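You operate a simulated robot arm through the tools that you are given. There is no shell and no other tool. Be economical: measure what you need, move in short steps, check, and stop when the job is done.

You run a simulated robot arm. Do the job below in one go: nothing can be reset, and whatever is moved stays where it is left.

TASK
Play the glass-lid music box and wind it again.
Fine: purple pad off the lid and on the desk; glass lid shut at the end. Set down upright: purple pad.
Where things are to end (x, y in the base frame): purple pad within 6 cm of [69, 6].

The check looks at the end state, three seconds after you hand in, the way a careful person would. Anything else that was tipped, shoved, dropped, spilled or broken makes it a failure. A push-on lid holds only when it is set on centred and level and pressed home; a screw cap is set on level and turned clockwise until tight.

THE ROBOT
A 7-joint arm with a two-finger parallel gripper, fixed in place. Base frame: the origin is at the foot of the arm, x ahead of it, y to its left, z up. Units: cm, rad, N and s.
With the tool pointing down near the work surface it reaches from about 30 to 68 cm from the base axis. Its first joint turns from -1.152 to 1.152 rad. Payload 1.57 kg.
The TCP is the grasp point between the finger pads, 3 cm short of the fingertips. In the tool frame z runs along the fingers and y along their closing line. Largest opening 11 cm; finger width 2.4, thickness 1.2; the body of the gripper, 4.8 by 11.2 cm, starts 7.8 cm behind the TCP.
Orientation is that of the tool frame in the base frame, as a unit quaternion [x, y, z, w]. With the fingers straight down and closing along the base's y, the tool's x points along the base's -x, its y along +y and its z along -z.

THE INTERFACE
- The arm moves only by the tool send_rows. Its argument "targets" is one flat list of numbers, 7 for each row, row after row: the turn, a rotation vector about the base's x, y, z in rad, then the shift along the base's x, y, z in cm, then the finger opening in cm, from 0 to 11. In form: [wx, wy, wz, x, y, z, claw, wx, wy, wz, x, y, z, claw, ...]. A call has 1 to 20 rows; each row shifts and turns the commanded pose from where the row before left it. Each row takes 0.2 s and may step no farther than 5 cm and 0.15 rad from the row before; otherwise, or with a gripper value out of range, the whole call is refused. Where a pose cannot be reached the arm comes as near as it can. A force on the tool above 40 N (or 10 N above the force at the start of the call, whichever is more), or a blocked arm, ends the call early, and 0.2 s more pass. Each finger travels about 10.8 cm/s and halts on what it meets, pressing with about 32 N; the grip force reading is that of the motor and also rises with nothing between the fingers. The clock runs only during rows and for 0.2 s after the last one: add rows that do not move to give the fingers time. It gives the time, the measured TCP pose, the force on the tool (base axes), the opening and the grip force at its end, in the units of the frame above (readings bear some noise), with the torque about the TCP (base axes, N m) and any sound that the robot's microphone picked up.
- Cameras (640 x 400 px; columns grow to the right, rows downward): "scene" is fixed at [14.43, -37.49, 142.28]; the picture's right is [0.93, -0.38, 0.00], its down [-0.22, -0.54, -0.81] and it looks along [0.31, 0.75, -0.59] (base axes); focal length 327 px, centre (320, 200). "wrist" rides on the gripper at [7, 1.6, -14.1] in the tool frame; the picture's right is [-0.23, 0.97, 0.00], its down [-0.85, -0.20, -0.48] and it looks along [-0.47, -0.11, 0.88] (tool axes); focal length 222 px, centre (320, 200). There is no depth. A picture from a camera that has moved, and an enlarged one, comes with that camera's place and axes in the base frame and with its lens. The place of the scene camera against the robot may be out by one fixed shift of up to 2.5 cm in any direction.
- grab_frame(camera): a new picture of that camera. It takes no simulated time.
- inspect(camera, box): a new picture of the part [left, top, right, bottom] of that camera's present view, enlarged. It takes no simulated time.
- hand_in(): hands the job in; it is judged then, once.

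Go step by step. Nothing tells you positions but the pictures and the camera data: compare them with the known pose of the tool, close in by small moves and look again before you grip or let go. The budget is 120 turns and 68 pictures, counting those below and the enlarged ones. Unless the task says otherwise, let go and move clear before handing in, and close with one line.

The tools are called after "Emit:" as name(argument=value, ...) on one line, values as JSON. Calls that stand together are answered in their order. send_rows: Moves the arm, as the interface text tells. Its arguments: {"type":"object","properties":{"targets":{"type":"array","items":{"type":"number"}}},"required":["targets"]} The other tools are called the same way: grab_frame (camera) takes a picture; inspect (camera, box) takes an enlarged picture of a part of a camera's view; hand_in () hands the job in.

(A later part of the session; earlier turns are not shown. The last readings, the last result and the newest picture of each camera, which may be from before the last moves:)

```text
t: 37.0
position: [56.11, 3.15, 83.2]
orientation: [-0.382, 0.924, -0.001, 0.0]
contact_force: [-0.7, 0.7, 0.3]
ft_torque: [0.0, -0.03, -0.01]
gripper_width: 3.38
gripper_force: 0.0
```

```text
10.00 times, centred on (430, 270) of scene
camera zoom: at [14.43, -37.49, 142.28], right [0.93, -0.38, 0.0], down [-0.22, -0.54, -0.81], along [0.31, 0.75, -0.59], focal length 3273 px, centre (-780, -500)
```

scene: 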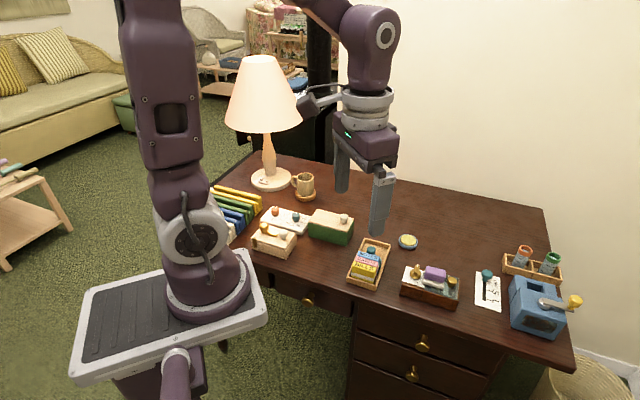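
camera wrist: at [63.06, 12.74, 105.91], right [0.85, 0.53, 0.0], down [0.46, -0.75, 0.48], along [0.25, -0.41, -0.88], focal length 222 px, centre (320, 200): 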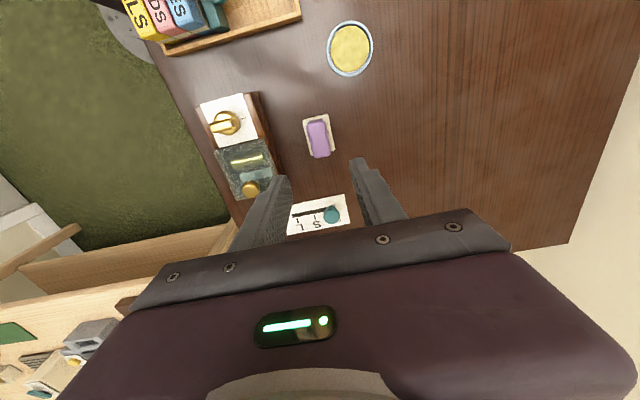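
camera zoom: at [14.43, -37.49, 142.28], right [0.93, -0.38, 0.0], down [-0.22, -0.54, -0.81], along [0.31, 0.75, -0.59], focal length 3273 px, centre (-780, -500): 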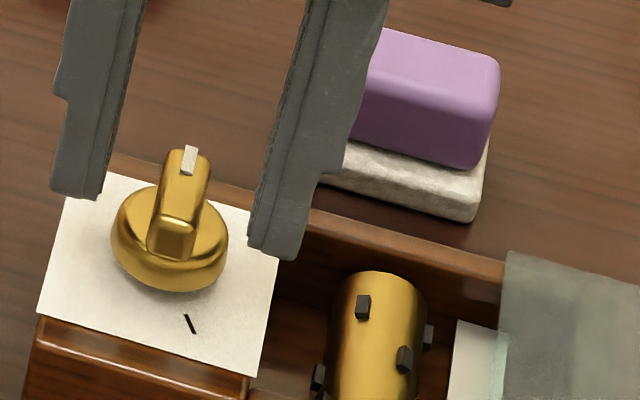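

The bar is centred between the fingertips. I'll close on it.

Emit:
send_rows(targets=[0, 0, 0, -0.15, -0.15, -0.1, 2.6, 0, 0, 0, 0, 0, 0, 1.8, 0, 0, 0, 0, 0, 0, 1.2, 0, 0, 0, 0, 0, 0, 0.5, 0, 0, 0, 0, 0, 0, 0.5])

Emit:
inspect(camera="wrist", box=[240, 90, 400, 230])

```text
t: 38.2
position: [55.87, 2.94, 83.05]
orientation: [-0.382, 0.924, 0.0, 0.0]
contact_force: [2.1, -2.4, -0.8]
ft_torque: [-0.15, -0.03, -0.01]
gripper_width: 1.07
gripper_force: 28.6
```

```text
2.86 times, centred on (320, 160) of wrist
camera zoom: at [49.79, -0.73, 97.29], right [-0.53, 0.85, 0.0], down [0.75, 0.46, 0.48], along [0.41, 0.25, -0.88], focal length 635 px, centre (320, 314)
```

zoom: 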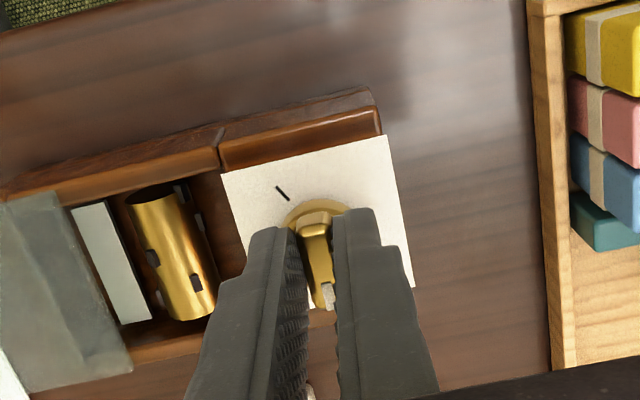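

The bar is gripped (1.07 cm). I'll try a small clockwise turn and read torque and sound.

Emit:
send_rows(targets=[0, 0, -0.1, 0, 0, 0, 0.5, 0, 0, -0.1, 0, 0, 0, 0.5, 0, 0, 0, 0, 0, 0, 0.5])

```text
t: 39.0
position: [55.59, 3.09, 83.1]
orientation: [-0.288, 0.958, 0.0, 0.0]
contact_force: [0.0, -0.1, -0.4]
ft_torque: [0.1, -0.01, 0.05]
gripper_width: 1.06
gripper_force: 28.3
```

Emit:
inspect(camera="scene", box=[400, 240, 470, 310])

```text
5.71 times, centred on (435, 275) of scene
camera zoom: at [14.44, -37.49, 142.28], right [0.93, -0.38, 0.0], down [-0.22, -0.54, -0.81], along [0.31, 0.75, -0.59], focal length 1870 px, centre (-337, -229)
```

zoom: 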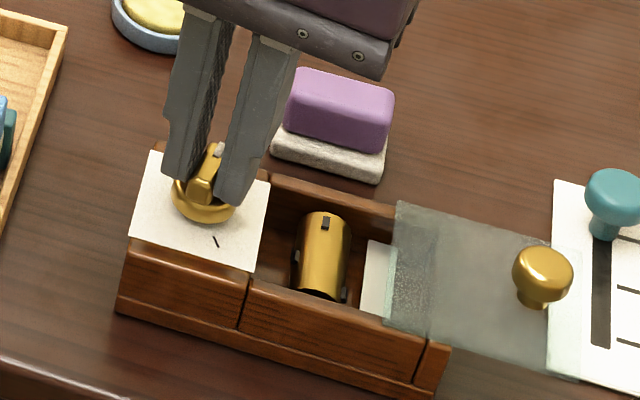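

The key turns freely and the drum turns with it; the box stays still. I'll continue clockwise toward the front tick.

Emit:
send_rows(targets=[0, 0, -0.1, 0, 0, 0, 0.5, 0, 0, -0.1, 0, 0, 0, 0.5, 0, 0, -0.1, 0, 0, 0, 0.5, 0, 0, -0.1, 0, 0, 0, 0.5, 0, 0, -0.1, 0, 0, 0, 0.5, 0, 0, -0.1, 0, 0, 0, 0.5, 0, 0, 0, 0, 0, 0, 0.5])

```text
t: 40.6
position: [55.87, 2.94, 83.19]
orientation: [0.009, 1.0, 0.0, 0.0]
contact_force: [0.7, -0.1, -0.3]
ft_torque: [-0.01, 0.12, 0.05]
gripper_width: 1.08
gripper_force: 28.0
```

Emit:
send_rows(targets=[0, 0, -0.1, 0, 0, 0, 0.5, 0, 0, -0.1, 0, 0, 0, 0.5, 0, 0, -0.1, 0, 0, 0, 0.5, 0, 0, -0.1, 0, 0, 0, 0.5, 0, 0, -0.1, 0, 0, 0, 0.5, 0, 0, -0.1, 0, 0, 0, 0.5, 0, 0, -0.1, 0, 0, 0, 0.5, 0, 0, -0.1, 0, 0, 0, 0.5, 0, 0, -0.1, 0, 0, 0, 0.5, 0, 0, -0.1, 0, 0, 0, 0.5, 0, 0, 0, 0, 0, 0, 0.5])

Emit:
inspect(camera="wrist", box=[240, 90, 400, 230])

Emit:
inspect(camera="scene", box=[400, 240, 470, 310])

```text
t: 43.0
position: [55.84, 2.91, 83.16]
orientation: [0.487, 0.873, 0.0, 0.0]
contact_force: [0.1, -0.6, 0.3]
ft_torque: [0.29, 0.11, 0.0]
gripper_width: 1.04
gripper_force: 29.0
```

```text
2.86 times, centred on (320, 160) of wrist
camera zoom: at [53.59, 9.82, 97.35], right [0.95, 0.32, 0.0], down [0.28, -0.83, 0.48], along [0.15, -0.45, -0.88], focal length 635 px, centre (320, 314)
```

zoom: 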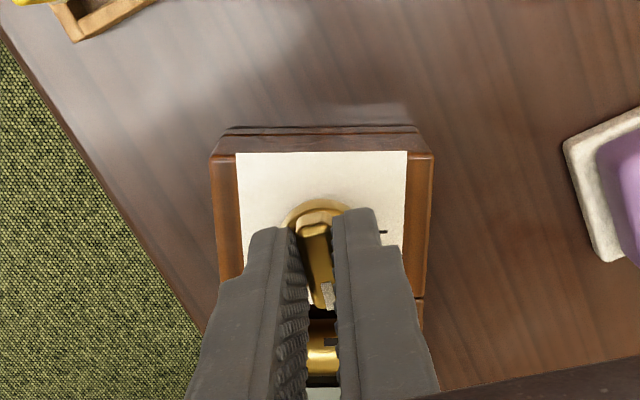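

```text
5.71 times, centred on (435, 275) of scene
camera zoom: at [14.45, -37.49, 142.28], right [0.93, -0.38, 0.0], down [-0.22, -0.54, -0.81], along [0.31, 0.75, -0.59], focal length 1870 px, centre (-337, -229)
```

zoom: 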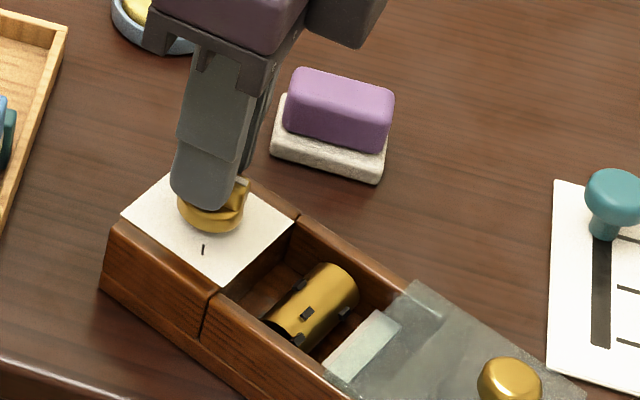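

The box itself turned with the key by about 26°, so the key met a stop about 77° clockwise. I'll turn back counter-clockwise and see how it behaves.

Emit:
send_rows(targets=[0, 0, 0.1, 0, 0, 0, 0.5, 0, 0, 0.1, 0, 0, 0, 0.5, 0, 0, 0.1, 0, 0, 0, 0.5, 0, 0, 0.1, 0, 0, 0, 0.5, 0, 0, 0.1, 0, 0, 0, 0.5, 0, 0, 0.1, 0, 0, 0, 0.5, 0, 0, 0.1, 0, 0, 0, 0.5, 0, 0, 0.1, 0, 0, 0, 0.5, 0, 0, 0.1, 0, 0, 0, 0.5, 0, 0, 0.1, 0, 0, 0, 0.5, 0, 0, 0.1, 0, 0, 0, 0.5, 0, 0, 0.1, 0, 0, 0, 0.5])

Emit:
inspect(camera="scene", box=[400, 240, 480, 320])

```text
t: 45.6
position: [55.9, 3.1, 83.03]
orientation: [-0.092, 0.996, 0.0, 0.0]
contact_force: [0.7, -1.2, -0.2]
ft_torque: [-0.03, -0.17, -0.01]
gripper_width: 1.06
gripper_force: 28.1
```

```text
5.00 times, centred on (440, 280) of scene
camera zoom: at [14.44, -37.49, 142.28], right [0.93, -0.38, 0.0], down [-0.22, -0.54, -0.81], along [0.31, 0.75, -0.59], focal length 1636 px, centre (-280, -200)
```

zoom: 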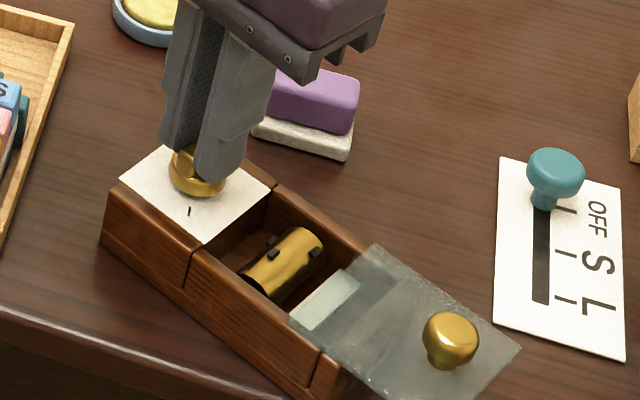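

The box stayed while the key turned back. I'll continue counter-clockwise past the back tick to see if there's a stop there (which would also rotate the box back).

Emit:
send_rows(targets=[0, 0, 0.1, 0, 0, 0, 0.5, 0, 0, 0.1, 0, 0, 0, 0.5, 0, 0, 0.1, 0, 0, 0, 0.5, 0, 0, 0.1, 0, 0, 0, 0.5, 0, 0, 0.1, 0, 0, 0, 0.5, 0, 0, 0.1, 0, 0, 0, 0.5, 0, 0, 0.05, 0, 0, 0, 0.5])

Emit:
inspect(camera="scene", box=[400, 240, 480, 320])

```text
t: 47.2
position: [55.94, 2.98, 83.26]
orientation: [-0.406, 0.914, 0.0, 0.0]
contact_force: [-1.2, -1.2, -0.6]
ft_torque: [0.01, 0.0, -0.11]
gripper_width: 1.05
gripper_force: 28.3
```

```text
5.00 times, centred on (440, 280) of scene
camera zoom: at [14.44, -37.49, 142.28], right [0.93, -0.38, 0.0], down [-0.22, -0.54, -0.81], along [0.31, 0.75, -0.59], focal length 1636 px, centre (-280, -200)
```

zoom: 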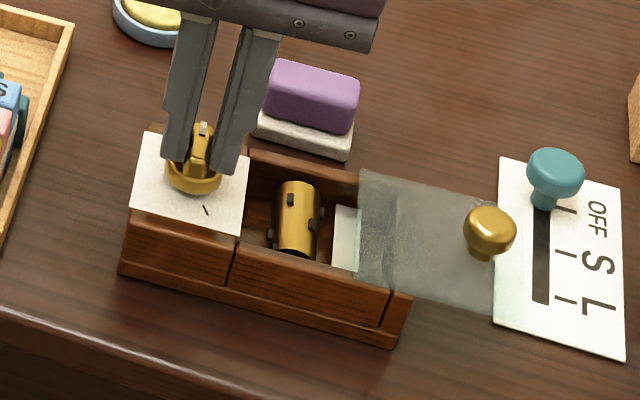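

The key has a stop at the back tick, and it turned the box back to its original orientation. Test: turn clockwise to just short of where it resisted, then release, to see if it runs back and plays.

Emit:
send_rows(targets=[0, 0, -0.1, 0, 0, 0, 0.5, 0, 0, -0.1, 0, 0, 0, 0.5, 0, 0, -0.1, 0, 0, 0, 0.5, 0, 0, -0.1, 0, 0, 0, 0.5, 0, 0, -0.1, 0, 0, 0, 0.5, 0, 0, -0.1, 0, 0, 0, 0.5, 0, 0, -0.1, 0, 0, 0, 0.5, 0, 0, -0.1, 0, 0, 0, 0.5, 0, 0, -0.1, 0, 0, 0, 0.5, 0, 0, -0.1, 0, 0, 0, 0.5, 0, 0, -0.1, 0, 0, 0, 0.5, 0, 0, -0.1, 0, 0, 0, 0.5, 0, 0, 0, 0, 0, 0, 0.5, 0, 0, 0, 0, 0, 0, 0.5])

Emit:
send_rows(targets=[0, 0, 0, 0, 0, 0, 1.2, 0, 0, 0, 0, 0, 0, 2.5, 0, 0, 0, 0, 0, 0, 3.6, 0, 0, 0, 0, 0, 2, 3.6, 0, 0, 0, 0, 0, 3, 3.6, 0, 0, 0, 0, 0, 0, 3.6])

Emit:
inspect(camera="scene", box=[400, 240, 480, 320])

```text
t: 50.2
position: [55.84, 3.03, 83.16]
orientation: [0.182, 0.983, 0.0, 0.0]
contact_force: [0.6, -1.1, -0.4]
ft_torque: [-0.11, -0.31, 0.03]
gripper_width: 1.09
gripper_force: 28.2
```

```text
t: 51.6
position: [55.87, 3.07, 87.96]
orientation: [0.182, 0.983, 0.001, -0.001]
contact_force: [1.0, 0.2, -0.1]
ft_torque: [-0.01, -0.01, 0.0]
gripper_width: 3.62
gripper_force: 0.0
```

```text
5.00 times, centred on (440, 280) of scene
camera zoom: at [14.43, -37.49, 142.28], right [0.93, -0.38, 0.0], down [-0.22, -0.54, -0.81], along [0.31, 0.75, -0.59], focal length 1636 px, centre (-280, -200)
```

zoom: 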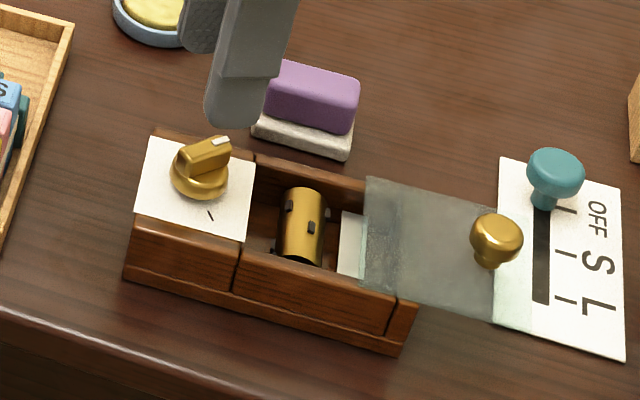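

The key pointer seems to have moved back some 40° since release — it may be running. I'll wait and look again.

Emit:
send_rows(targets=[0, 0, 0, 0, 0, 0, 3.6, 0, 0, 0, 0, 0, 0, 3.6, 0, 0, 0, 0, 0, 0, 3.6, 0, 0, 0, 0, 0, 0, 3.6, 0, 0, 0, 0, 0, 0, 3.6])

Emit:
inspect(camera="scene", box=[400, 240, 480, 320])

```text
t: 52.8
position: [55.87, 3.18, 88.09]
orientation: [0.183, 0.983, -0.001, 0.001]
contact_force: [0.1, 0.2, -0.7]
ft_torque: [0.04, 0.0, -0.01]
gripper_width: 3.6
gripper_force: 0.1
```

```text
5.00 times, centred on (440, 280) of scene
camera zoom: at [14.43, -37.49, 142.28], right [0.93, -0.38, 0.0], down [-0.22, -0.54, -0.81], along [0.31, 0.75, -0.59], focal length 1636 px, centre (-280, -200)
```

zoom: 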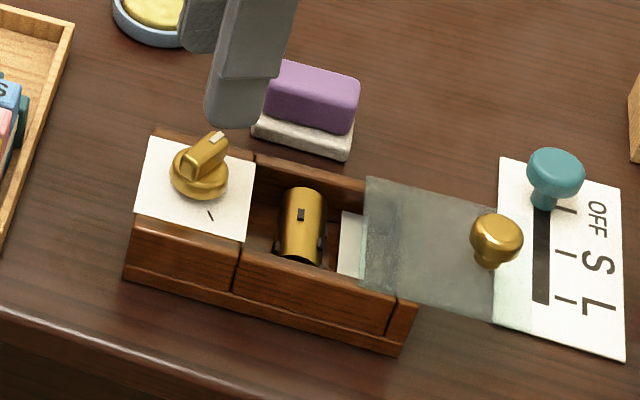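

The key is indeed unwinding by itself with the drum turning: the box is playing, so the back tick is "run down". I'll let it run out while moving over to the lid knob.

Emit:
send_rows(targets=[0, 0, -0.07, 1.6, -1.5, 0, 4.4, 0, 0, -0.07, 1.6, -1.5, 0, 4.4, 0, 0, -0.07, 1.6, -1.5, 0, 4.4, 0, 0, -0.07, 1.6, -1.5, 0, 4.4, 0, 0, -0.07, 1.5, -1.5, 0, 4.4, 0, 0, -0.07, 1.5, -1.5, 0, 4.4, 0, 0, 0, 0, 0, 0, 4.4, 0, 0, 0, 0, 0, 0, 4.4, 0, 0, 0, 0, 0, 0, 4.4, 0, 0, 0, 0, 0, 0, 4.4])

Emit:
grab_frame(camera="wrist")

```text
t: 55.0
position: [65.16, -5.89, 88.12]
orientation: [0.383, 0.924, 0.0, 0.0]
contact_force: [-0.4, 0.3, -0.3]
ft_torque: [-0.02, 0.0, 0.01]
gripper_width: 4.41
gripper_force: 0.0
```

```text
18 pictures are left
camera wrist: at [61.59, 0.1, 102.41], right [0.85, 0.53, 0.0], down [0.46, -0.75, 0.48], along [0.25, -0.41, -0.88], focal length 222 px, centre (320, 200)
```

wrist: 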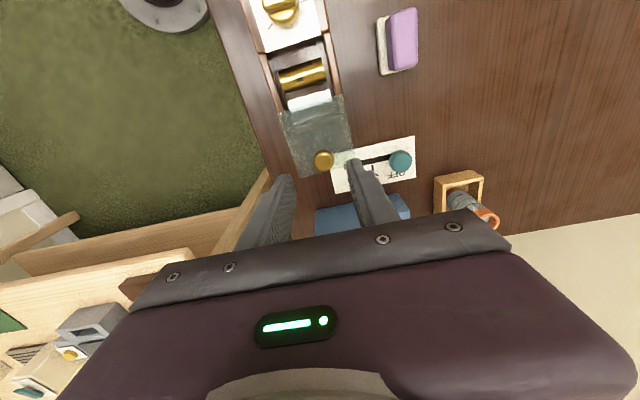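

The drum has run down. I'll grip the knob at (65.7, -5.9) and slide the lid back toward closed.

Emit:
send_rows(targets=[0, 0, 0, 0.5, -0.02, -2, 4.4, 0, 0, 0, 0, 0, -2, 4.4, 0, 0, 0, 0, 0, -2, 4.4, 0, 0, 0, 0, 0, 0, 3.2, 0, 0, 0, 0, 0, 0, 2.2, 0, 0, 0, 0, 0, 0, 1.6, 0, 0, 0, 0, 0, 0, 1.6])

Emit:
send_rows(targets=[0, 0, 0, -0.27, 0.27, 0, 1.6, 0, 0, 0, -0.27, 0.27, 0, 1.6, 0, 0, 0, -0.27, 0.27, 0, 1.6, 0, 0, 0, -0.27, 0.27, 0, 1.6, 0, 0, 0, -0.27, 0.27, 0, 1.6, 0, 0, 0, -0.27, 0.27, 0, 1.6, 0, 0, 0, -0.27, 0.27, 0, 1.6, 0, 0, 0, -0.27, 0.27, 0, 1.6, 0, 0, 0, -0.27, 0.27, 0, 1.6, 0, 0, 0, -0.27, 0.27, 0, 1.6, 0, 0, 0, 0, 0, 0, 1.6])

Emit:
inspect(camera="scene", box=[400, 240, 470, 310])

```text
t: 56.6
position: [65.72, -6.1, 82.12]
orientation: [0.383, 0.924, 0.0, 0.0]
contact_force: [1.4, 1.2, 1.1]
ft_torque: [-0.14, -0.21, -0.05]
gripper_width: 2.13
gripper_force: 32.0
```

```text
t: 59.0
position: [62.98, -3.31, 82.12]
orientation: [0.383, 0.924, -0.001, 0.0]
contact_force: [-3.4, -3.6, 9.1]
ft_torque: [-0.05, 0.14, 0.01]
gripper_width: 2.12
gripper_force: 32.4
```

```text
5.71 times, centred on (435, 275) of scene
camera zoom: at [14.41, -37.5, 142.28], right [0.93, -0.38, 0.0], down [-0.22, -0.54, -0.81], along [0.31, 0.75, -0.59], focal length 1870 px, centre (-337, -229)
```

zoom: 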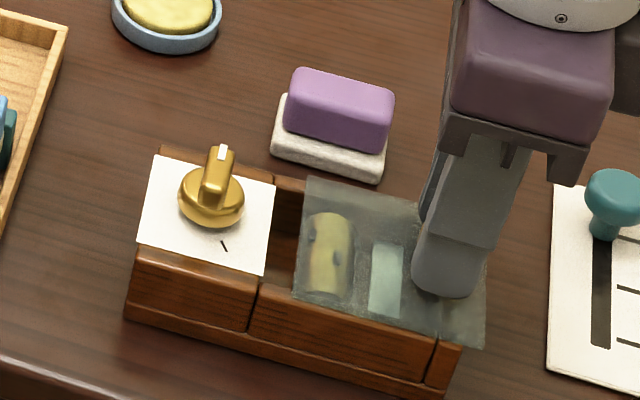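

The lid slides back fine; about 1.2 cm remain. I'll continue gently.

Emit:
send_rows(targets=[0, 0, 0, -0.2, 0.2, 0, 1.6, 0, 0, 0, -0.2, 0.2, 0, 1.6, 0, 0, 0, -0.2, 0.2, 0, 1.6, 0, 0, 0, -0.15, 0.15, 0, 1.6, 0, 0, 0, -0.1, 0.1, 0, 1.6, 0, 0, 0, 0, 0, 0, 1.6])

Emit:
inspect(camera="scene", box=[400, 240, 470, 310])

```text
t: 60.4
position: [62.19, -2.52, 82.17]
orientation: [0.383, 0.924, 0.001, 0.001]
contact_force: [4.0, -0.8, 3.1]
ft_torque: [-0.54, -0.61, -0.02]
gripper_width: 2.12
gripper_force: 31.8
```

```text
5.71 times, centred on (435, 275) of scene
camera zoom: at [14.44, -37.49, 142.28], right [0.93, -0.38, 0.0], down [-0.22, -0.54, -0.81], along [0.31, 0.75, -0.59], focal length 1870 px, centre (-337, -229)
```

zoom: 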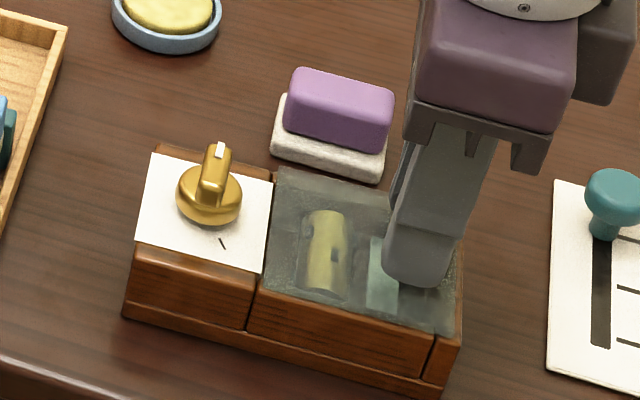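

The lid is closed and the box is back at its starting place. I'll release, go back to the key and wind it clockwise with the lid shut.

Emit:
send_rows(targets=[0, 0, 0, 0, 0, 0, 2.2, 0, 0, 0, 0, 0, 0, 3.2, 0, 0, 0, 0, 0, 0, 4.4, 0, 0, 0, 0, 0, 3, 4.4, 0, 0, 0.1428, -0.57, 0.5, 3, 4.4, 0, 0, 0.1428, -0.57, 0.5, 0, 4, 0, 0, 0.1428, -0.57, 0.5, 0, 3.4, 0, 0, 0.1428, -0.57, 0.5, 0, 3.4, 0, 0, 0.1428, -0.57, 0.5, 0, 3.4, 0, 0, 0.1428, -0.57, 0.5, 0, 3.4, 0, 0, 0.1428, -0.57, 0.5, 0, 3.4, 0, 0, 0.1428, -0.57, 0.5, 0, 3.4, 0, 0, 0.1428, -0.57, 0.5, 0, 3.4, 0, 0, 0.1428, -0.57, 0.5, 0, 3.4, 0, 0, 0.1428, -0.57, 0.5, 0, 3.4, 0, 0, 0, 0, 0, 0, 3.4])

Emit:
inspect(camera="wrist", box=[240, 90, 400, 230])

```text
t: 63.8
position: [55.89, 3.03, 88.0]
orientation: [-0.383, 0.924, 0.0, 0.0]
contact_force: [0.3, 0.1, 0.0]
ft_torque: [-0.04, -0.04, -0.01]
gripper_width: 3.41
gripper_force: 0.1
```

```text
2.86 times, centred on (320, 160) of wrist
camera zoom: at [49.86, -0.72, 102.27], right [-0.53, 0.85, 0.0], down [0.75, 0.46, 0.48], along [0.41, 0.25, -0.88], focal length 635 px, centre (320, 314)
```

zoom: 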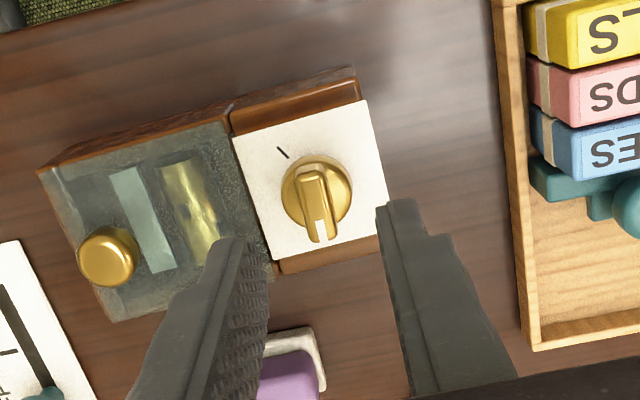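

The pointer is at the run-down tick; the wound tick is about 140–150° clockwise. I'll grip the key and wind with the lid shut.

Emit:
send_rows(targets=[0, 0, 0, 0, -0.1, -2, 3.4, 0, 0, 0, 0, 0, -2, 3.4, 0, 0, 0, 0, 0, -0.9, 3.4, 0, 0, 0, 0, 0, 0, 2.4, 0, 0, 0, 0, 0, 0, 1.4, 0, 0, 0, 0, 0, 0, 0.5, 0, 0, 0, 0, 0, 0, 0.5])

Emit:
send_rows(targets=[0, 0, -0.1, 0, 0, 0, 0.5, 0, 0, -0.1, 0, 0, 0, 0.5, 0, 0, -0.1, 0, 0, 0, 0.5, 0, 0, -0.1, 0, 0, 0, 0.5, 0, 0, -0.1, 0, 0, 0, 0.5, 0, 0, -0.1, 0, 0, 0, 0.5, 0, 0, -0.1, 0, 0, 0, 0.5, 0, 0, -0.1, 0, 0, 0, 0.5, 0, 0, -0.1, 0, 0, 0, 0.5, 0, 0, -0.1, 0, 0, 0, 0.5, 0, 0, -0.1, 0, 0, 0, 0.5, 0, 0, -0.1, 0, 0, 0, 0.5])

Emit:
send_rows(targets=[0, 0, -0.1, 0, 0, 0, 0.5, 0, 0, -0.1, 0, 0, 0, 0.5, 0, 0, -0.1, 0, 0, 0, 0.5])

Emit:
inspect(camera="scene", box=[400, 240, 470, 310])

```text
t: 65.4
position: [55.75, 3.1, 83.24]
orientation: [-0.382, 0.924, 0.001, 0.001]
contact_force: [1.1, -1.9, 0.5]
ft_torque: [0.03, -0.23, -0.02]
gripper_width: 1.06
gripper_force: 28.8
```

```text
t: 68.0
position: [55.94, 2.88, 83.27]
orientation: [0.207, 0.978, 0.001, 0.0]
contact_force: [-1.8, 3.4, 8.7]
ft_torque: [0.28, 0.45, 0.01]
gripper_width: 1.09
gripper_force: 28.1
```

```text
t: 68.8
position: [55.97, 2.81, 83.21]
orientation: [0.35, 0.937, 0.0, 0.001]
contact_force: [6.8, -1.5, 7.4]
ft_torque: [0.13, 0.02, 0.02]
gripper_width: 1.07
gripper_force: 28.7
```

```text
5.71 times, centred on (435, 275) of scene
camera zoom: at [14.44, -37.49, 142.28], right [0.93, -0.38, 0.0], down [-0.22, -0.54, -0.81], along [0.31, 0.75, -0.59], focal length 1870 px, centre (-337, -229)
```

zoom: 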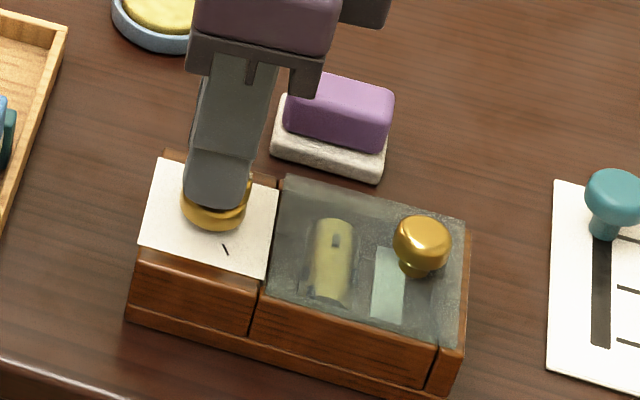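

The key is winding past where it stuck before and the box is staying put. I'll continue toward the front tick.

Emit:
send_rows(targets=[0, 0, -0.1, 0, 0, 0, 0.5, 0, 0, -0.1, 0, 0, 0, 0.5, 0, 0, -0.1, 0, 0, 0, 0.5, 0, 0, -0.1, 0, 0, 0, 0.5, 0, 0, -0.1, 0, 0, 0, 0.5, 0, 0, -0.1, 0, 0, 0, 0.5])

Emit:
inspect(camera="scene", box=[400, 240, 470, 310])

```text
t: 70.2
position: [56.01, 2.93, 83.24]
orientation: [0.612, 0.791, 0.0, 0.0]
contact_force: [3.9, 2.6, 7.8]
ft_torque: [-0.18, -0.18, 0.02]
gripper_width: 1.07
gripper_force: 27.8
```

```text
5.71 times, centred on (435, 275) of scene
camera zoom: at [14.43, -37.48, 142.28], right [0.93, -0.38, 0.0], down [-0.22, -0.54, -0.81], along [0.31, 0.75, -0.59], focal length 1870 px, centre (-337, -229)
```

zoom: 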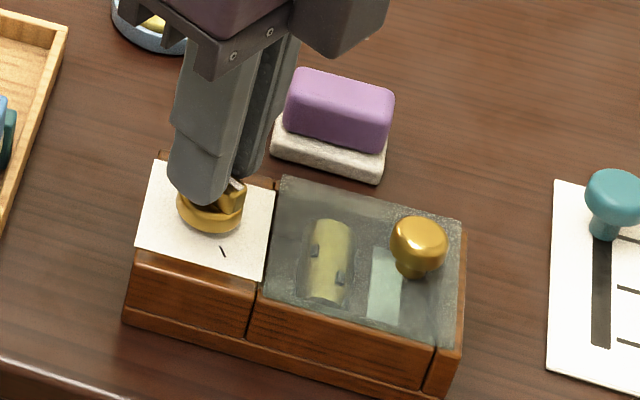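

Emit:
inspect(camera="wrist", box=[240, 90, 400, 230])

```text
2.86 times, centred on (320, 160) of wrist
camera zoom: at [55.78, 10.16, 97.45], right [1.0, 0.02, 0.0], down [0.02, -0.88, 0.48], along [0.01, -0.48, -0.88], focal length 635 px, centre (320, 314)
```

zoom: 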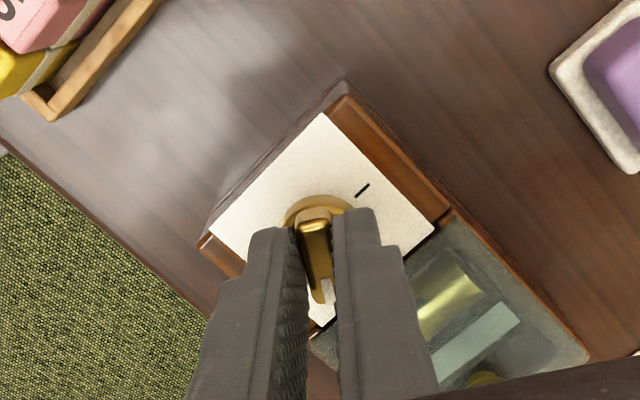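

The pointer follows the gripper, about 25–30° short of the front tick. I'll continue in small steps.

Emit:
send_rows(targets=[0, 0, -0.1, 0, 0, 0, 0.5, 0, 0, -0.1, 0, 0, 0, 0.5, 0, 0, -0.1, 0, 0, 0, 0.5, 0, 0, -0.1, 0, 0, 0, 0.5])

Emit:
send_rows(targets=[0, 0, -0.1, 0, 0, 0, 0.5])

Emit:
inspect(camera="wrist", box=[240, 90, 400, 230])

```text
t: 71.2
position: [56.02, 2.97, 83.14]
orientation: [0.757, 0.653, 0.001, 0.001]
contact_force: [8.6, 4.1, 15.5]
ft_torque: [0.27, -0.26, 0.02]
gripper_width: 1.08
gripper_force: 28.8
```

```text
t: 71.6
position: [55.78, 2.95, 83.24]
orientation: [0.788, 0.615, 0.0, 0.0]
contact_force: [5.7, 1.2, 13.7]
ft_torque: [0.31, -0.19, 0.28]
gripper_width: 1.09
gripper_force: 28.5
```

```text
2.86 times, centred on (320, 160) of wrist
camera zoom: at [59.21, 9.33, 97.43], right [0.89, -0.46, 0.0], down [-0.4, -0.78, 0.48], along [-0.22, -0.43, -0.88], focal length 635 px, centre (320, 314)
```

zoom: 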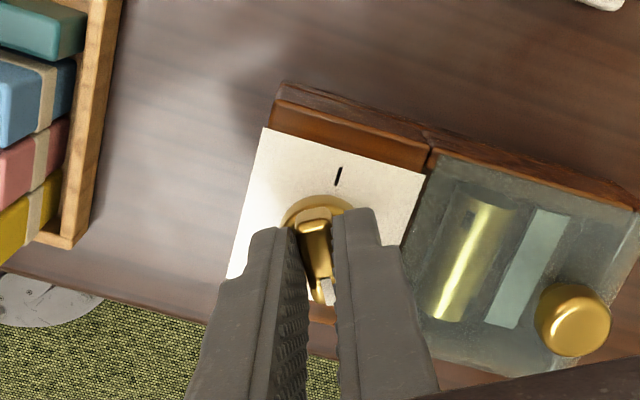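

A firm stop at the front tick (torque 0.28, 149°): it's fully wound. I'll release and see whether it holds with the lid shut.

Emit:
send_rows(targets=[0, 0, 0.04, 0, 0, 0, 0.5, 0, 0, 0, 0, 0, 0, 1.4, 0, 0, 0, 0, 0, 0, 2.6, 0, 0, 0, 0, 0, 0, 3.4, 0, 0, 0, 0, 0, 2, 3.4, 0, 0, 0, 0, 0, 3, 3.4, 0, 0, 0, 0, 0, 0, 3.4])

Emit:
inspect(camera="scene", box=[400, 240, 470, 310])

```text
t: 73.2
position: [55.89, 2.89, 88.47]
orientation: [0.776, 0.63, -0.001, 0.0]
contact_force: [0.7, 0.4, 0.0]
ft_torque: [-0.02, -0.01, 0.02]
gripper_width: 3.39
gripper_force: 0.0
```

```text
5.71 times, centred on (435, 275) of scene
camera zoom: at [14.43, -37.49, 142.28], right [0.93, -0.38, 0.0], down [-0.22, -0.54, -0.81], along [0.31, 0.75, -0.59], focal length 1870 px, centre (-337, -229)
```

zoom: 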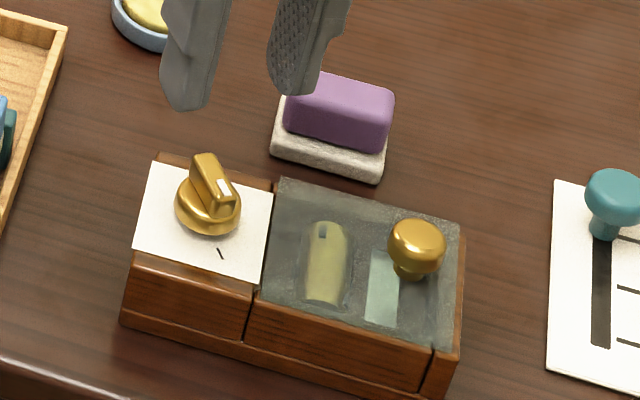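

The key holds near the front tick. To make sure it really plays through, I'll now open the lid and let the full wind run, so I move over the knob.

Emit:
send_rows(targets=[0, 0, 0.1, 0.615, -0.54, 0, 4.4, 0, 0, 0.1, 0.615, -0.54, 0, 4.4, 0, 0, 0.1, 0.615, -0.54, 0, 4.4, 0, 0, 0.1, 0.615, -0.54, 0, 4.4, 0, 0, 0.1, 0.615, -0.54, 0, 4.4, 0, 0, 0.1, 0.615, -0.54, 0, 4.4, 0, 0, 0.1, 0.615, -0.54, 0, 4.4, 0, 0, 0.1, 0.615, -0.54, 0, 4.4, 0, 0, 0.1, 0.615, -0.54, 0, 4.4, 0, 0, 0.09, 0.615, -0.54, 0, 4.4, 0, 0, 0, 0, 0, 0, 4.4])

Emit:
inspect(camera="wrist", box=[230, 40, 410, 230])

```text
t: 75.6
position: [62.15, -2.37, 88.21]
orientation: [0.381, 0.925, 0.0, -0.001]
contact_force: [0.0, 0.4, 0.4]
ft_torque: [0.02, -0.03, 0.02]
gripper_width: 4.41
gripper_force: 0.0
```

```text
2.11 times, centred on (320, 135) of wrist
camera zoom: at [58.47, 3.63, 102.44], right [0.85, 0.53, 0.0], down [0.46, -0.75, 0.48], along [0.25, -0.41, -0.88], focal length 468 px, centre (320, 337)
```

zoom: 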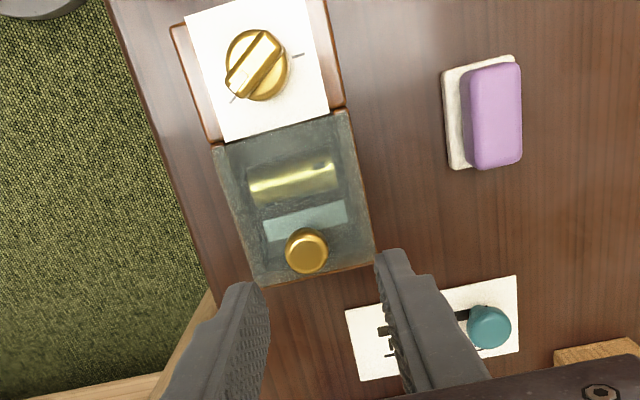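

The pointer sits on the front tick and holds. The knob is at about (61.65, -2.9); I'll grip it, slide the lid open 4 cm and listen.

Emit:
send_rows(targets=[0, 0, 0, -0.5, -0.5, -2, 4.4, 0, 0, 0, 0, 0, -2, 4.4, 0, 0, 0, 0, 0, -2.1, 4.4, 0, 0, 0, 0, 0, 0, 3.2, 0, 0, 0, 0, 0, 0, 2.2, 0, 0, 0, 0, 0, 0, 1.6, 0, 0, 0, 0, 0, 0, 1.6])

Emit:
send_rows(targets=[0, 0, 0, 0.25, -0.25, 0.02, 1.6, 0, 0, 0, 0.25, -0.25, 0, 1.6, 0, 0, 0, 0.25, -0.25, 0, 1.6, 0, 0, 0, 0.25, -0.25, 0, 1.6, 0, 0, 0, 0.25, -0.25, 0, 1.6, 0, 0, 0, 0.25, -0.25, 0, 1.6, 0, 0, 0, 0.25, -0.25, 0, 1.6, 0, 0, 0, 0.25, -0.25, 0, 1.6, 0, 0, 0, 0.25, -0.25, 0, 1.6, 0, 0, 0, 0.25, -0.25, 0, 1.6, 0, 0, 0, 0.25, -0.25, 0, 1.6, 0, 0, 0, 0.25, -0.25, 0, 1.6, 0, 0, 0, 0, 0, 0, 1.6])

Emit:
inspect(camera="scene", box=[400, 240, 470, 310])

```text
t: 77.2
position: [61.5, -2.87, 82.13]
orientation: [0.383, 0.924, 0.0, 0.0]
contact_force: [2.4, 1.7, -0.7]
ft_torque: [-0.29, -0.35, -0.03]
gripper_width: 2.14
gripper_force: 32.2
```

```text
t: 80.0
position: [64.54, -6.03, 82.12]
orientation: [0.383, 0.924, 0.0, -0.001]
contact_force: [0.1, -0.1, 0.7]
ft_torque: [-0.33, -0.39, -0.01]
gripper_width: 2.14
gripper_force: 32.1
```

```text
5.71 times, centred on (435, 275) of scene
camera zoom: at [14.45, -37.49, 142.28], right [0.93, -0.38, 0.0], down [-0.22, -0.54, -0.81], along [0.31, 0.75, -0.59], focal length 1870 px, centre (-337, -229)
```

zoom: 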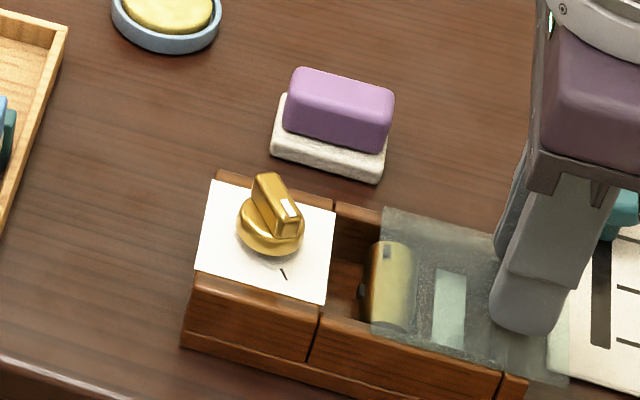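

The box was dragged along this time and the lid opened only about 1.2 cm. I'll push back the same way with slight downward pressure and see what moves.

Emit:
send_rows(targets=[0, 0, 0, -0.25, 0.25, 0, 1.6, 0, 0, 0, -0.25, 0.25, 0, 1.6, 0, 0, 0, -0.25, 0.25, 0, 1.6, 0, 0, 0, -0.25, 0.25, 0, 1.6, 0, 0, 0, -0.25, 0.25, 0, 1.6, 0, 0, 0, -0.25, 0.25, 0, 1.6, 0, 0, 0, -0.25, 0.25, 0, 1.6, 0, 0, 0, -0.25, 0.25, 0, 1.6, 0, 0, 0, 0, 0, 0, 1.6])

Emit:
inspect(camera="scene", box=[400, 240, 470, 310])

```text
t: 82.0
position: [62.54, -4.08, 82.15]
orientation: [0.383, 0.924, 0.0, 0.0]
contact_force: [0.2, 0.5, 0.0]
ft_torque: [-0.35, -0.43, -0.02]
gripper_width: 2.11
gripper_force: 32.1
```

```text
5.71 times, centred on (435, 275) of scene
camera zoom: at [14.45, -37.49, 142.28], right [0.93, -0.38, 0.0], down [-0.22, -0.54, -0.81], along [0.31, 0.75, -0.59], focal length 1870 px, centre (-337, -229)
```

zoom: 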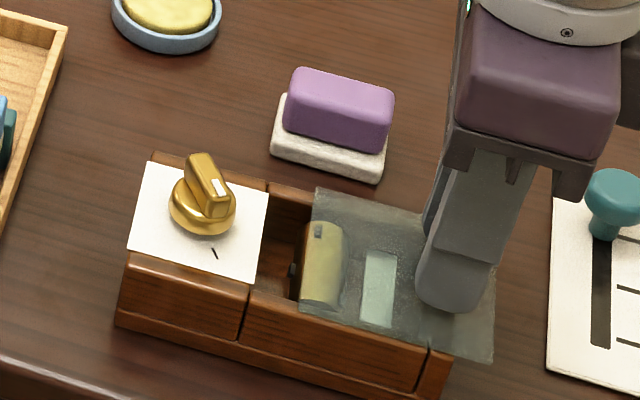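

The box is back in place with the lid about 1.5 cm open. The grip is twisting the lid, so I'll relax the grip, re-grip, press down slightly and pull again in a short stretch.

Emit:
send_rows(targets=[0, 0, 0, 0, 0, 0, 2.4, 0, 0, 0, 0, 0, 0, 2.6, 0, 0, 0, 0, 0, 0, 2.6, 0, 0, 0, 0, 0, -0.1, 2.6, 0, 0, 0, 0, 0, -0.1, 2.0, 0, 0, 0, 0, 0, 0, 1.7, 0, 0, 0, 0, 0, 0, 1.7])

```text
t: 83.6
position: [62.59, -3.95, 82.03]
orientation: [0.384, 0.924, 0.001, 0.001]
contact_force: [-1.3, -1.5, 20.9]
ft_torque: [0.08, 0.14, -0.05]
gripper_width: 2.15
gripper_force: 31.4
```

Emit:
send_rows(targets=[0, 0, 0, 0.25, -0.25, 0.05, 1.6, 0, 0, 0, 0.25, -0.25, 0, 1.6, 0, 0, 0, 0.25, -0.25, 0, 1.6, 0, 0, 0, 0.25, -0.25, 0, 1.6, 0, 0, 0, 0, 0, 0, 1.6])

Emit:
inspect(camera="scene", box=[400, 240, 470, 310])

```text
t: 84.8
position: [63.57, -5.01, 82.04]
orientation: [0.383, 0.924, 0.002, 0.001]
contact_force: [4.1, 5.0, 15.0]
ft_torque: [-0.27, -0.5, -0.03]
gripper_width: 2.14
gripper_force: 32.9
```

```text
5.71 times, centred on (435, 275) of scene
camera zoom: at [14.41, -37.47, 142.29], right [0.93, -0.38, 0.0], down [-0.22, -0.54, -0.81], along [0.31, 0.75, -0.59], focal length 1870 px, centre (-337, -229)
```

zoom: 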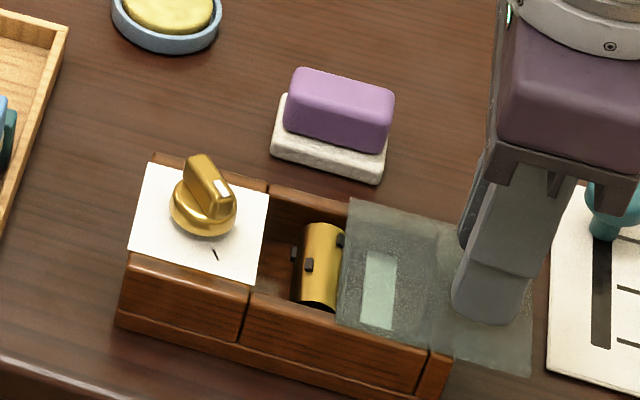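

With slight pressure the box stays, the lid slides, and the drum has started turning. I'll open another 0.7 cm and wait for it to play out.

Emit:
send_rows(targets=[0, 0, 0, 0.25, -0.25, 0, 1.6, 0, 0, 0, 0.25, -0.25, 0, 1.6, 0, 0, 0, 0, 0, 0, 1.6, 0, 0, 0, 0, 0, 0, 1.6, 0, 0, 0, 0, 0, 0, 1.6, 0, 0, 0, 0, 0, 0, 1.6, 0, 0, 0, 0, 0, 0, 1.6, 0, 0, 0, 0, 0, 0, 1.6, 0, 0, 0, 0, 0, 0, 1.6, 0, 0, 0, 0, 0, 0, 1.6, 0, 0, 0, 0, 0, 0, 1.6, 0, 0, 0, 0, 0, 0, 1.6, 0, 0, 0, 0, 0, 0, 1.6, 0, 0, 0, 0, 0, 0, 1.6, 0, 0, 0, 0, 0, 0, 1.6, 0, 0, 0, 0, 0, 0, 1.6, 0, 0, 0, 0, 0, 0, 1.6, 0, 0, 0, 0, 0, 0, 1.6, 0, 0, 0, 0, 0, 0, 1.6, 0, 0, 0, 0, 0, 0, 1.6])

Emit:
send_rows(targets=[0, 0, 0, 0, 0, 0, 1.6, 0, 0, 0, 0, 0, 0, 1.6, 0, 0, 0, 0, 0, 0, 1.6, 0, 0, 0, 0, 0, 0, 1.6, 0, 0, 0, 0, 0, 0, 1.6, 0, 0, 0, 0, 0, 0, 1.6, 0, 0, 0, 0, 0, 0, 1.6, 0, 0, 0, 0, 0, 0, 1.6, 0, 0, 0, 0, 0, 0, 1.6, 0, 0, 0, 0, 0, 0, 1.6, 0, 0, 0, 0, 0, 0, 1.6, 0, 0, 0, 0, 0, 0, 1.6, 0, 0, 0, 0, 0, 0, 1.6, 0, 0, 0, 0, 0, 0, 1.6, 0, 0, 0, 0, 0, 0, 1.6, 0, 0, 0, 0, 0, 0, 1.6, 0, 0, 0, 0, 0, 0, 1.6, 0, 0, 0, 0, 0, 0, 1.6])

Emit:
inspect(camera="scene", box=[400, 240, 470, 310])

```text
t: 89.0
position: [64.03, -5.48, 81.97]
orientation: [0.383, 0.924, -0.001, 0.001]
contact_force: [5.5, 6.4, 18.3]
ft_torque: [0.06, -0.18, -0.03]
gripper_width: 2.12
gripper_force: 32.5
```

```text
t: 92.8
position: [64.02, -5.55, 81.97]
orientation: [0.382, 0.924, 0.0, 0.0]
contact_force: [1.9, 1.9, 8.9]
ft_torque: [0.02, -0.08, 0.0]
gripper_width: 2.13
gripper_force: 32.2
```

```text
5.71 times, centred on (435, 275) of scene
camera zoom: at [14.42, -37.48, 142.28], right [0.93, -0.38, 0.0], down [-0.22, -0.54, -0.81], along [0.31, 0.75, -0.59], focal length 1870 px, centre (-337, -229)
```

zoom: 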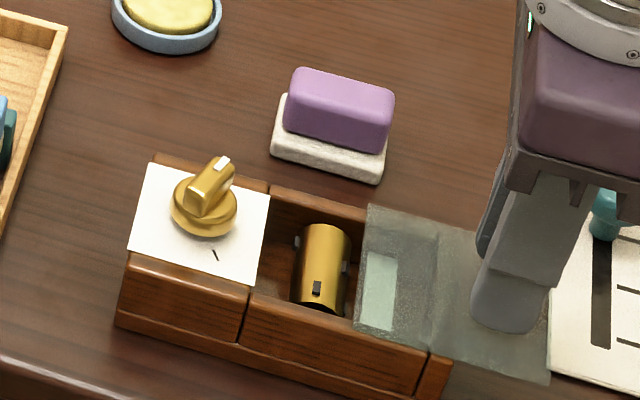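

It is playing and has nearly run down. I'll wait 4 s more, then slide the lid shut with light pressure.

Emit:
send_rows(targets=[0, 0, 0, 0, 0, 0, 1.6, 0, 0, 0, 0, 0, 0, 1.6, 0, 0, 0, 0, 0, 0, 1.6, 0, 0, 0, 0, 0, 0, 1.6, 0, 0, 0, 0, 0, 0, 1.6, 0, 0, 0, 0, 0, 0, 1.6, 0, 0, 0, 0, 0, 0, 1.6, 0, 0, 0, 0, 0, 0, 1.6, 0, 0, 0, 0, 0, 0, 1.6, 0, 0, 0, 0, 0, 0, 1.6, 0, 0, 0, 0, 0, 0, 1.6, 0, 0, 0, 0, 0, 0, 1.6, 0, 0, 0, 0, 0, 0, 1.6, 0, 0, 0, 0, 0, 0, 1.6, 0, 0, 0, 0, 0, 0, 1.6, 0, 0, 0, 0, 0, 0, 1.6, 0, 0, 0, 0, 0, 0, 1.6, 0, 0, 0, 0, 0, 0, 1.6, 0, 0, 0, 0, 0, 0, 1.6, 0, 0, 0, 0, 0, 0, 1.6])

Emit:
send_rows(targets=[0, 0, 0, -0.25, 0.25, 0, 1.6, 0, 0, 0, -0.25, 0.25, 0, 1.6, 0, 0, 0, -0.25, 0.25, 0, 1.6, 0, 0, 0, -0.25, 0.25, 0, 1.6, 0, 0, 0, -0.25, 0.25, 0, 1.6, 0, 0, 0, -0.25, 0.25, 0, 1.6, 0, 0, 0, -0.25, 0.25, 0, 1.6, 0, 0, 0, -0.25, 0.25, 0, 1.6, 0, 0, 0, -0.25, 0.25, 0, 1.6, 0, 0, 0, -0.2, 0.2, 0, 1.6, 0, 0, 0, 0, 0, 0, 1.6])

Emit:
send_rows(targets=[0, 0, 0, -0.1, 0.1, 0, 1.6, 0, 0, 0, -0.1, 0.1, 0, 1.6])

Emit:
inspect(camera="scene", box=[400, 240, 470, 310])

```text
t: 97.0
position: [64.09, -5.57, 82.03]
orientation: [0.383, 0.924, -0.001, 0.0]
contact_force: [-1.4, -1.1, 1.7]
ft_torque: [0.01, 0.01, 0.01]
gripper_width: 2.13
gripper_force: 31.7
```

```text
t: 99.4
position: [61.64, -2.84, 82.06]
orientation: [0.383, 0.924, 0.001, 0.0]
contact_force: [0.6, -0.4, 0.8]
ft_torque: [-0.33, -0.26, 0.01]
gripper_width: 2.16
gripper_force: 31.9
```

```text
t: 100.0
position: [61.48, -2.81, 81.99]
orientation: [0.383, 0.924, 0.001, 0.0]
contact_force: [1.8, 1.3, 3.8]
ft_torque: [0.61, 0.49, -0.12]
gripper_width: 2.12
gripper_force: 31.6
```

```text
5.71 times, centred on (435, 275) of scene
camera zoom: at [14.43, -37.49, 142.28], right [0.93, -0.38, 0.0], down [-0.22, -0.54, -0.81], along [0.31, 0.75, -0.59], focal length 1870 px, centre (-337, -229)
```

zoom: 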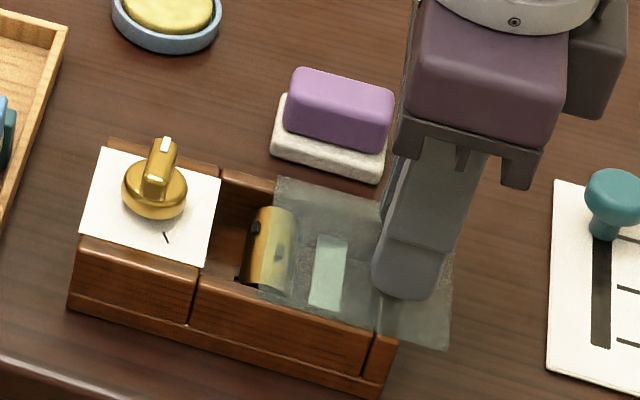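

The key has run down to the back tick. The box slid about 2 cm instead of the lid for lack of pressure; I'll re-grip with light pressure and finish closing, and later draw the box back by its key.

Emit:
send_rows(targets=[0, 0, 0, 0, 0, 0, 2.4, 0, 0, 0, 0, 0, 0, 2.6, 0, 0, 0, 0, 0, -0.1, 2.6, 0, 0, 0, 0, 0, -0.05, 2.0, 0, 0, 0, 0, 0, 0, 1.7, 0, 0, 0, 0, 0, 0, 1.7])

```text
t: 101.4
position: [61.49, -2.84, 81.86]
orientation: [0.383, 0.924, 0.001, 0.001]
contact_force: [2.0, 2.0, 11.7]
ft_torque: [0.44, 0.38, 0.0]
gripper_width: 2.14
gripper_force: 32.0
```

Emit:
send_rows(targets=[0, 0, 0, 0, 0, -0.08, 1.6, 0, 0, 0, -0.2, 0.2, 0, 1.6, 0, 0, 0, -0.2, 0.2, 0, 1.6, 0, 0, 0, -0.2, 0.2, 0, 1.6, 0, 0, 0, -0.2, 0.2, 0, 1.6, 0, 0, 0, 0, 0, 0, 1.6])

Emit:
inspect(camera="scene", box=[400, 240, 470, 310])

```text
t: 102.8
position: [60.71, -2.07, 81.75]
orientation: [0.383, 0.924, 0.0, 0.0]
contact_force: [2.9, 1.5, 15.2]
ft_torque: [-0.38, -0.45, -0.02]
gripper_width: 2.14
gripper_force: 32.3
```

```text
5.71 times, centred on (435, 275) of scene
camera zoom: at [14.41, -37.48, 142.29], right [0.93, -0.38, 0.0], down [-0.22, -0.54, -0.81], along [0.31, 0.75, -0.59], focal length 1870 px, centre (-337, -229)
```

zoom: 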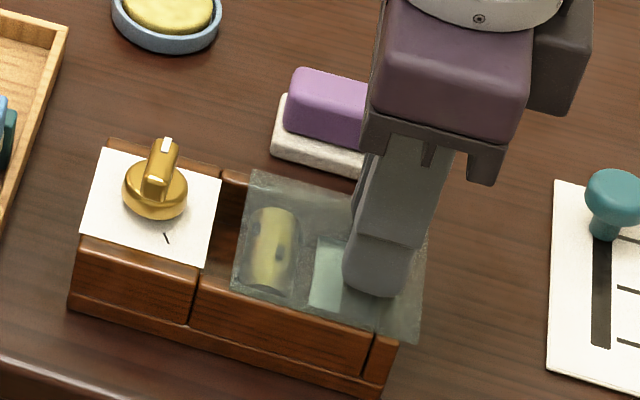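

Pressure works: the box stays and about 1.1 cm remain. I'll finish closing, then release and go over to the key.

Emit:
send_rows(targets=[0, 0, 0, -0.2, 0.2, 0, 1.6, 0, 0, 0, -0.2, 0.2, 0, 1.6, 0, 0, 0, -0.2, 0.2, 0, 1.6, 0, 0, 0, -0.15, 0.15, 0, 1.6, 0, 0, 0, -0.1, 0.1, 0, 1.6, 0, 0, 0, -0.08, 0.08, 0, 1.6, 0, 0, 0, 0, 0, 0, 1.6])

```text
t: 104.4
position: [59.64, -1.21, 81.63]
orientation: [0.383, 0.924, -0.001, 0.001]
contact_force: [4.5, -7.1, 13.2]
ft_torque: [-0.58, -0.52, -0.05]
gripper_width: 2.12
gripper_force: 32.1
```

The lid is against its closed stop (8 N). I'll release and move over the key.

Emit:
send_rows(targets=[0, 0, 0, 0, 0, 0.1, 2.2, 0, 0, 0, 0, 0, 0, 3.2, 0, 0, 0, 0, 0, 0, 4.4, 0, 0, 0, 0, 0, 3, 4.4, 0, 0, 0.1428, -0.514, 0.532, 3.2, 4.4, 0, 0, 0.1428, -0.514, 0.532, 0, 4, 0, 0, 0.1428, -0.514, 0.532, 0, 3.4, 0, 0, 0.1428, -0.514, 0.532, 0, 3.4, 0, 0, 0.1428, -0.514, 0.532, 0, 3.4, 0, 0, 0.1428, -0.514, 0.532, 0, 3.4, 0, 0, 0.1428, -0.514, 0.532, 0, 3.4, 0, 0, 0.1428, -0.514, 0.532, 0, 3.4, 0, 0, 0.1428, -0.514, 0.532, 0, 3.4, 0, 0, 0.1428, -0.514, 0.532, 0, 3.4, 0, 0, 0.1428, -0.514, 0.532, 0, 3.4, 0, 0, 0, 0, 0, 0, 3.4])

Emit:
inspect(camera="wrist", box=[240, 90, 400, 230])

```text
t: 107.8
position: [54.23, 4.66, 88.14]
orientation: [-0.383, 0.924, 0.0, 0.0]
contact_force: [0.2, 0.3, 0.0]
ft_torque: [0.02, 0.02, 0.0]
gripper_width: 3.39
gripper_force: 0.0
```

```text
2.86 times, centred on (320, 160) of wrist
camera zoom: at [48.15, 0.97, 102.3], right [-0.53, 0.85, 0.0], down [0.75, 0.46, 0.48], along [0.41, 0.25, -0.88], focal length 635 px, centre (320, 314)
```

zoom: 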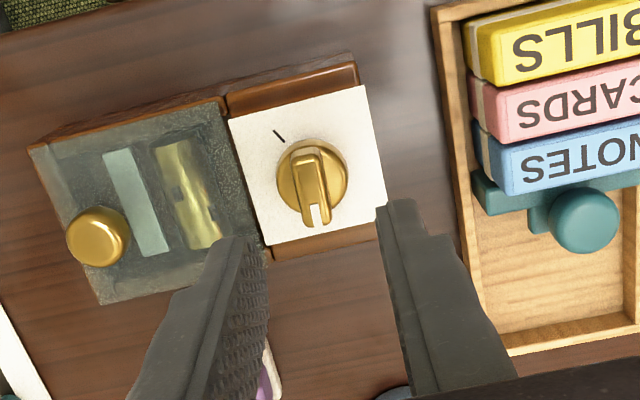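

The lid is shut flush and the key is at about (53.8, 4.1). I'll grip it and draw the box back to its original place.

Emit:
send_rows(targets=[0, 0, 0, -0.45, -0.5, -2, 3.4, 0, 0, 0, 0, 0, -2, 3.4, 0, 0, 0, 0, 0, -0.95, 3.4, 0, 0, 0, 0, 0, 0, 2.4, 0, 0, 0, 0, 0, 0, 1.4, 0, 0, 0, 0, 0, 0, 0.5, 0, 0, 0, 0, 0, 0, 0.5])

Emit:
send_rows(targets=[0, 0, 0, 0.2, -0.09, 0, 0.5, 0, 0, 0, 0.2, -0.09, 0, 0.5, 0, 0, 0, 0.2, -0.09, 0, 0.5, 0, 0, 0, 0.2, -0.09, 0, 0.5, 0, 0, 0, 0.2, -0.09, 0, 0.5, 0, 0, 0, 0.2, -0.09, 0, 0.5, 0, 0, 0, 0.2, -0.09, 0, 0.5, 0, 0, 0, 0.2, -0.09, 0, 0.5, 0, 0, 0, 0.2, -0.09, 0, 0.5, 0, 0, 0, 0.2, -0.09, 0, 0.5, 0, 0, 0, 0, 0, 0, 0.5])

```text
t: 109.4
position: [53.63, 4.16, 83.1]
orientation: [-0.383, 0.924, 0.0, 0.0]
contact_force: [1.6, -1.7, -0.4]
ft_torque: [0.13, -0.24, -0.01]
gripper_width: 1.09
gripper_force: 28.9
```

```text
t: 111.8
position: [55.7, 3.37, 83.09]
orientation: [-0.382, 0.924, 0.001, 0.0]
contact_force: [-1.0, -0.7, -0.9]
ft_torque: [0.05, 0.03, -0.01]
gripper_width: 1.07
gripper_force: 28.4
```

Now I'll press down lightly (to keep the box from turning) and wind clockwise.

Emit:
send_rows(targets=[0, 0, 0, 0, 0, -0.1, 0.5, 0, 0, 0, 0, 0, -0.05, 0.5, 0, 0, 0, 0, 0, 0, 0.5])

```text
t: 112.6
position: [55.61, 3.31, 83.17]
orientation: [-0.382, 0.924, 0.0, 0.0]
contact_force: [-8.6, -0.1, 22.7]
ft_torque: [-0.05, 0.28, 0.01]
gripper_width: 1.06
gripper_force: 28.1
```

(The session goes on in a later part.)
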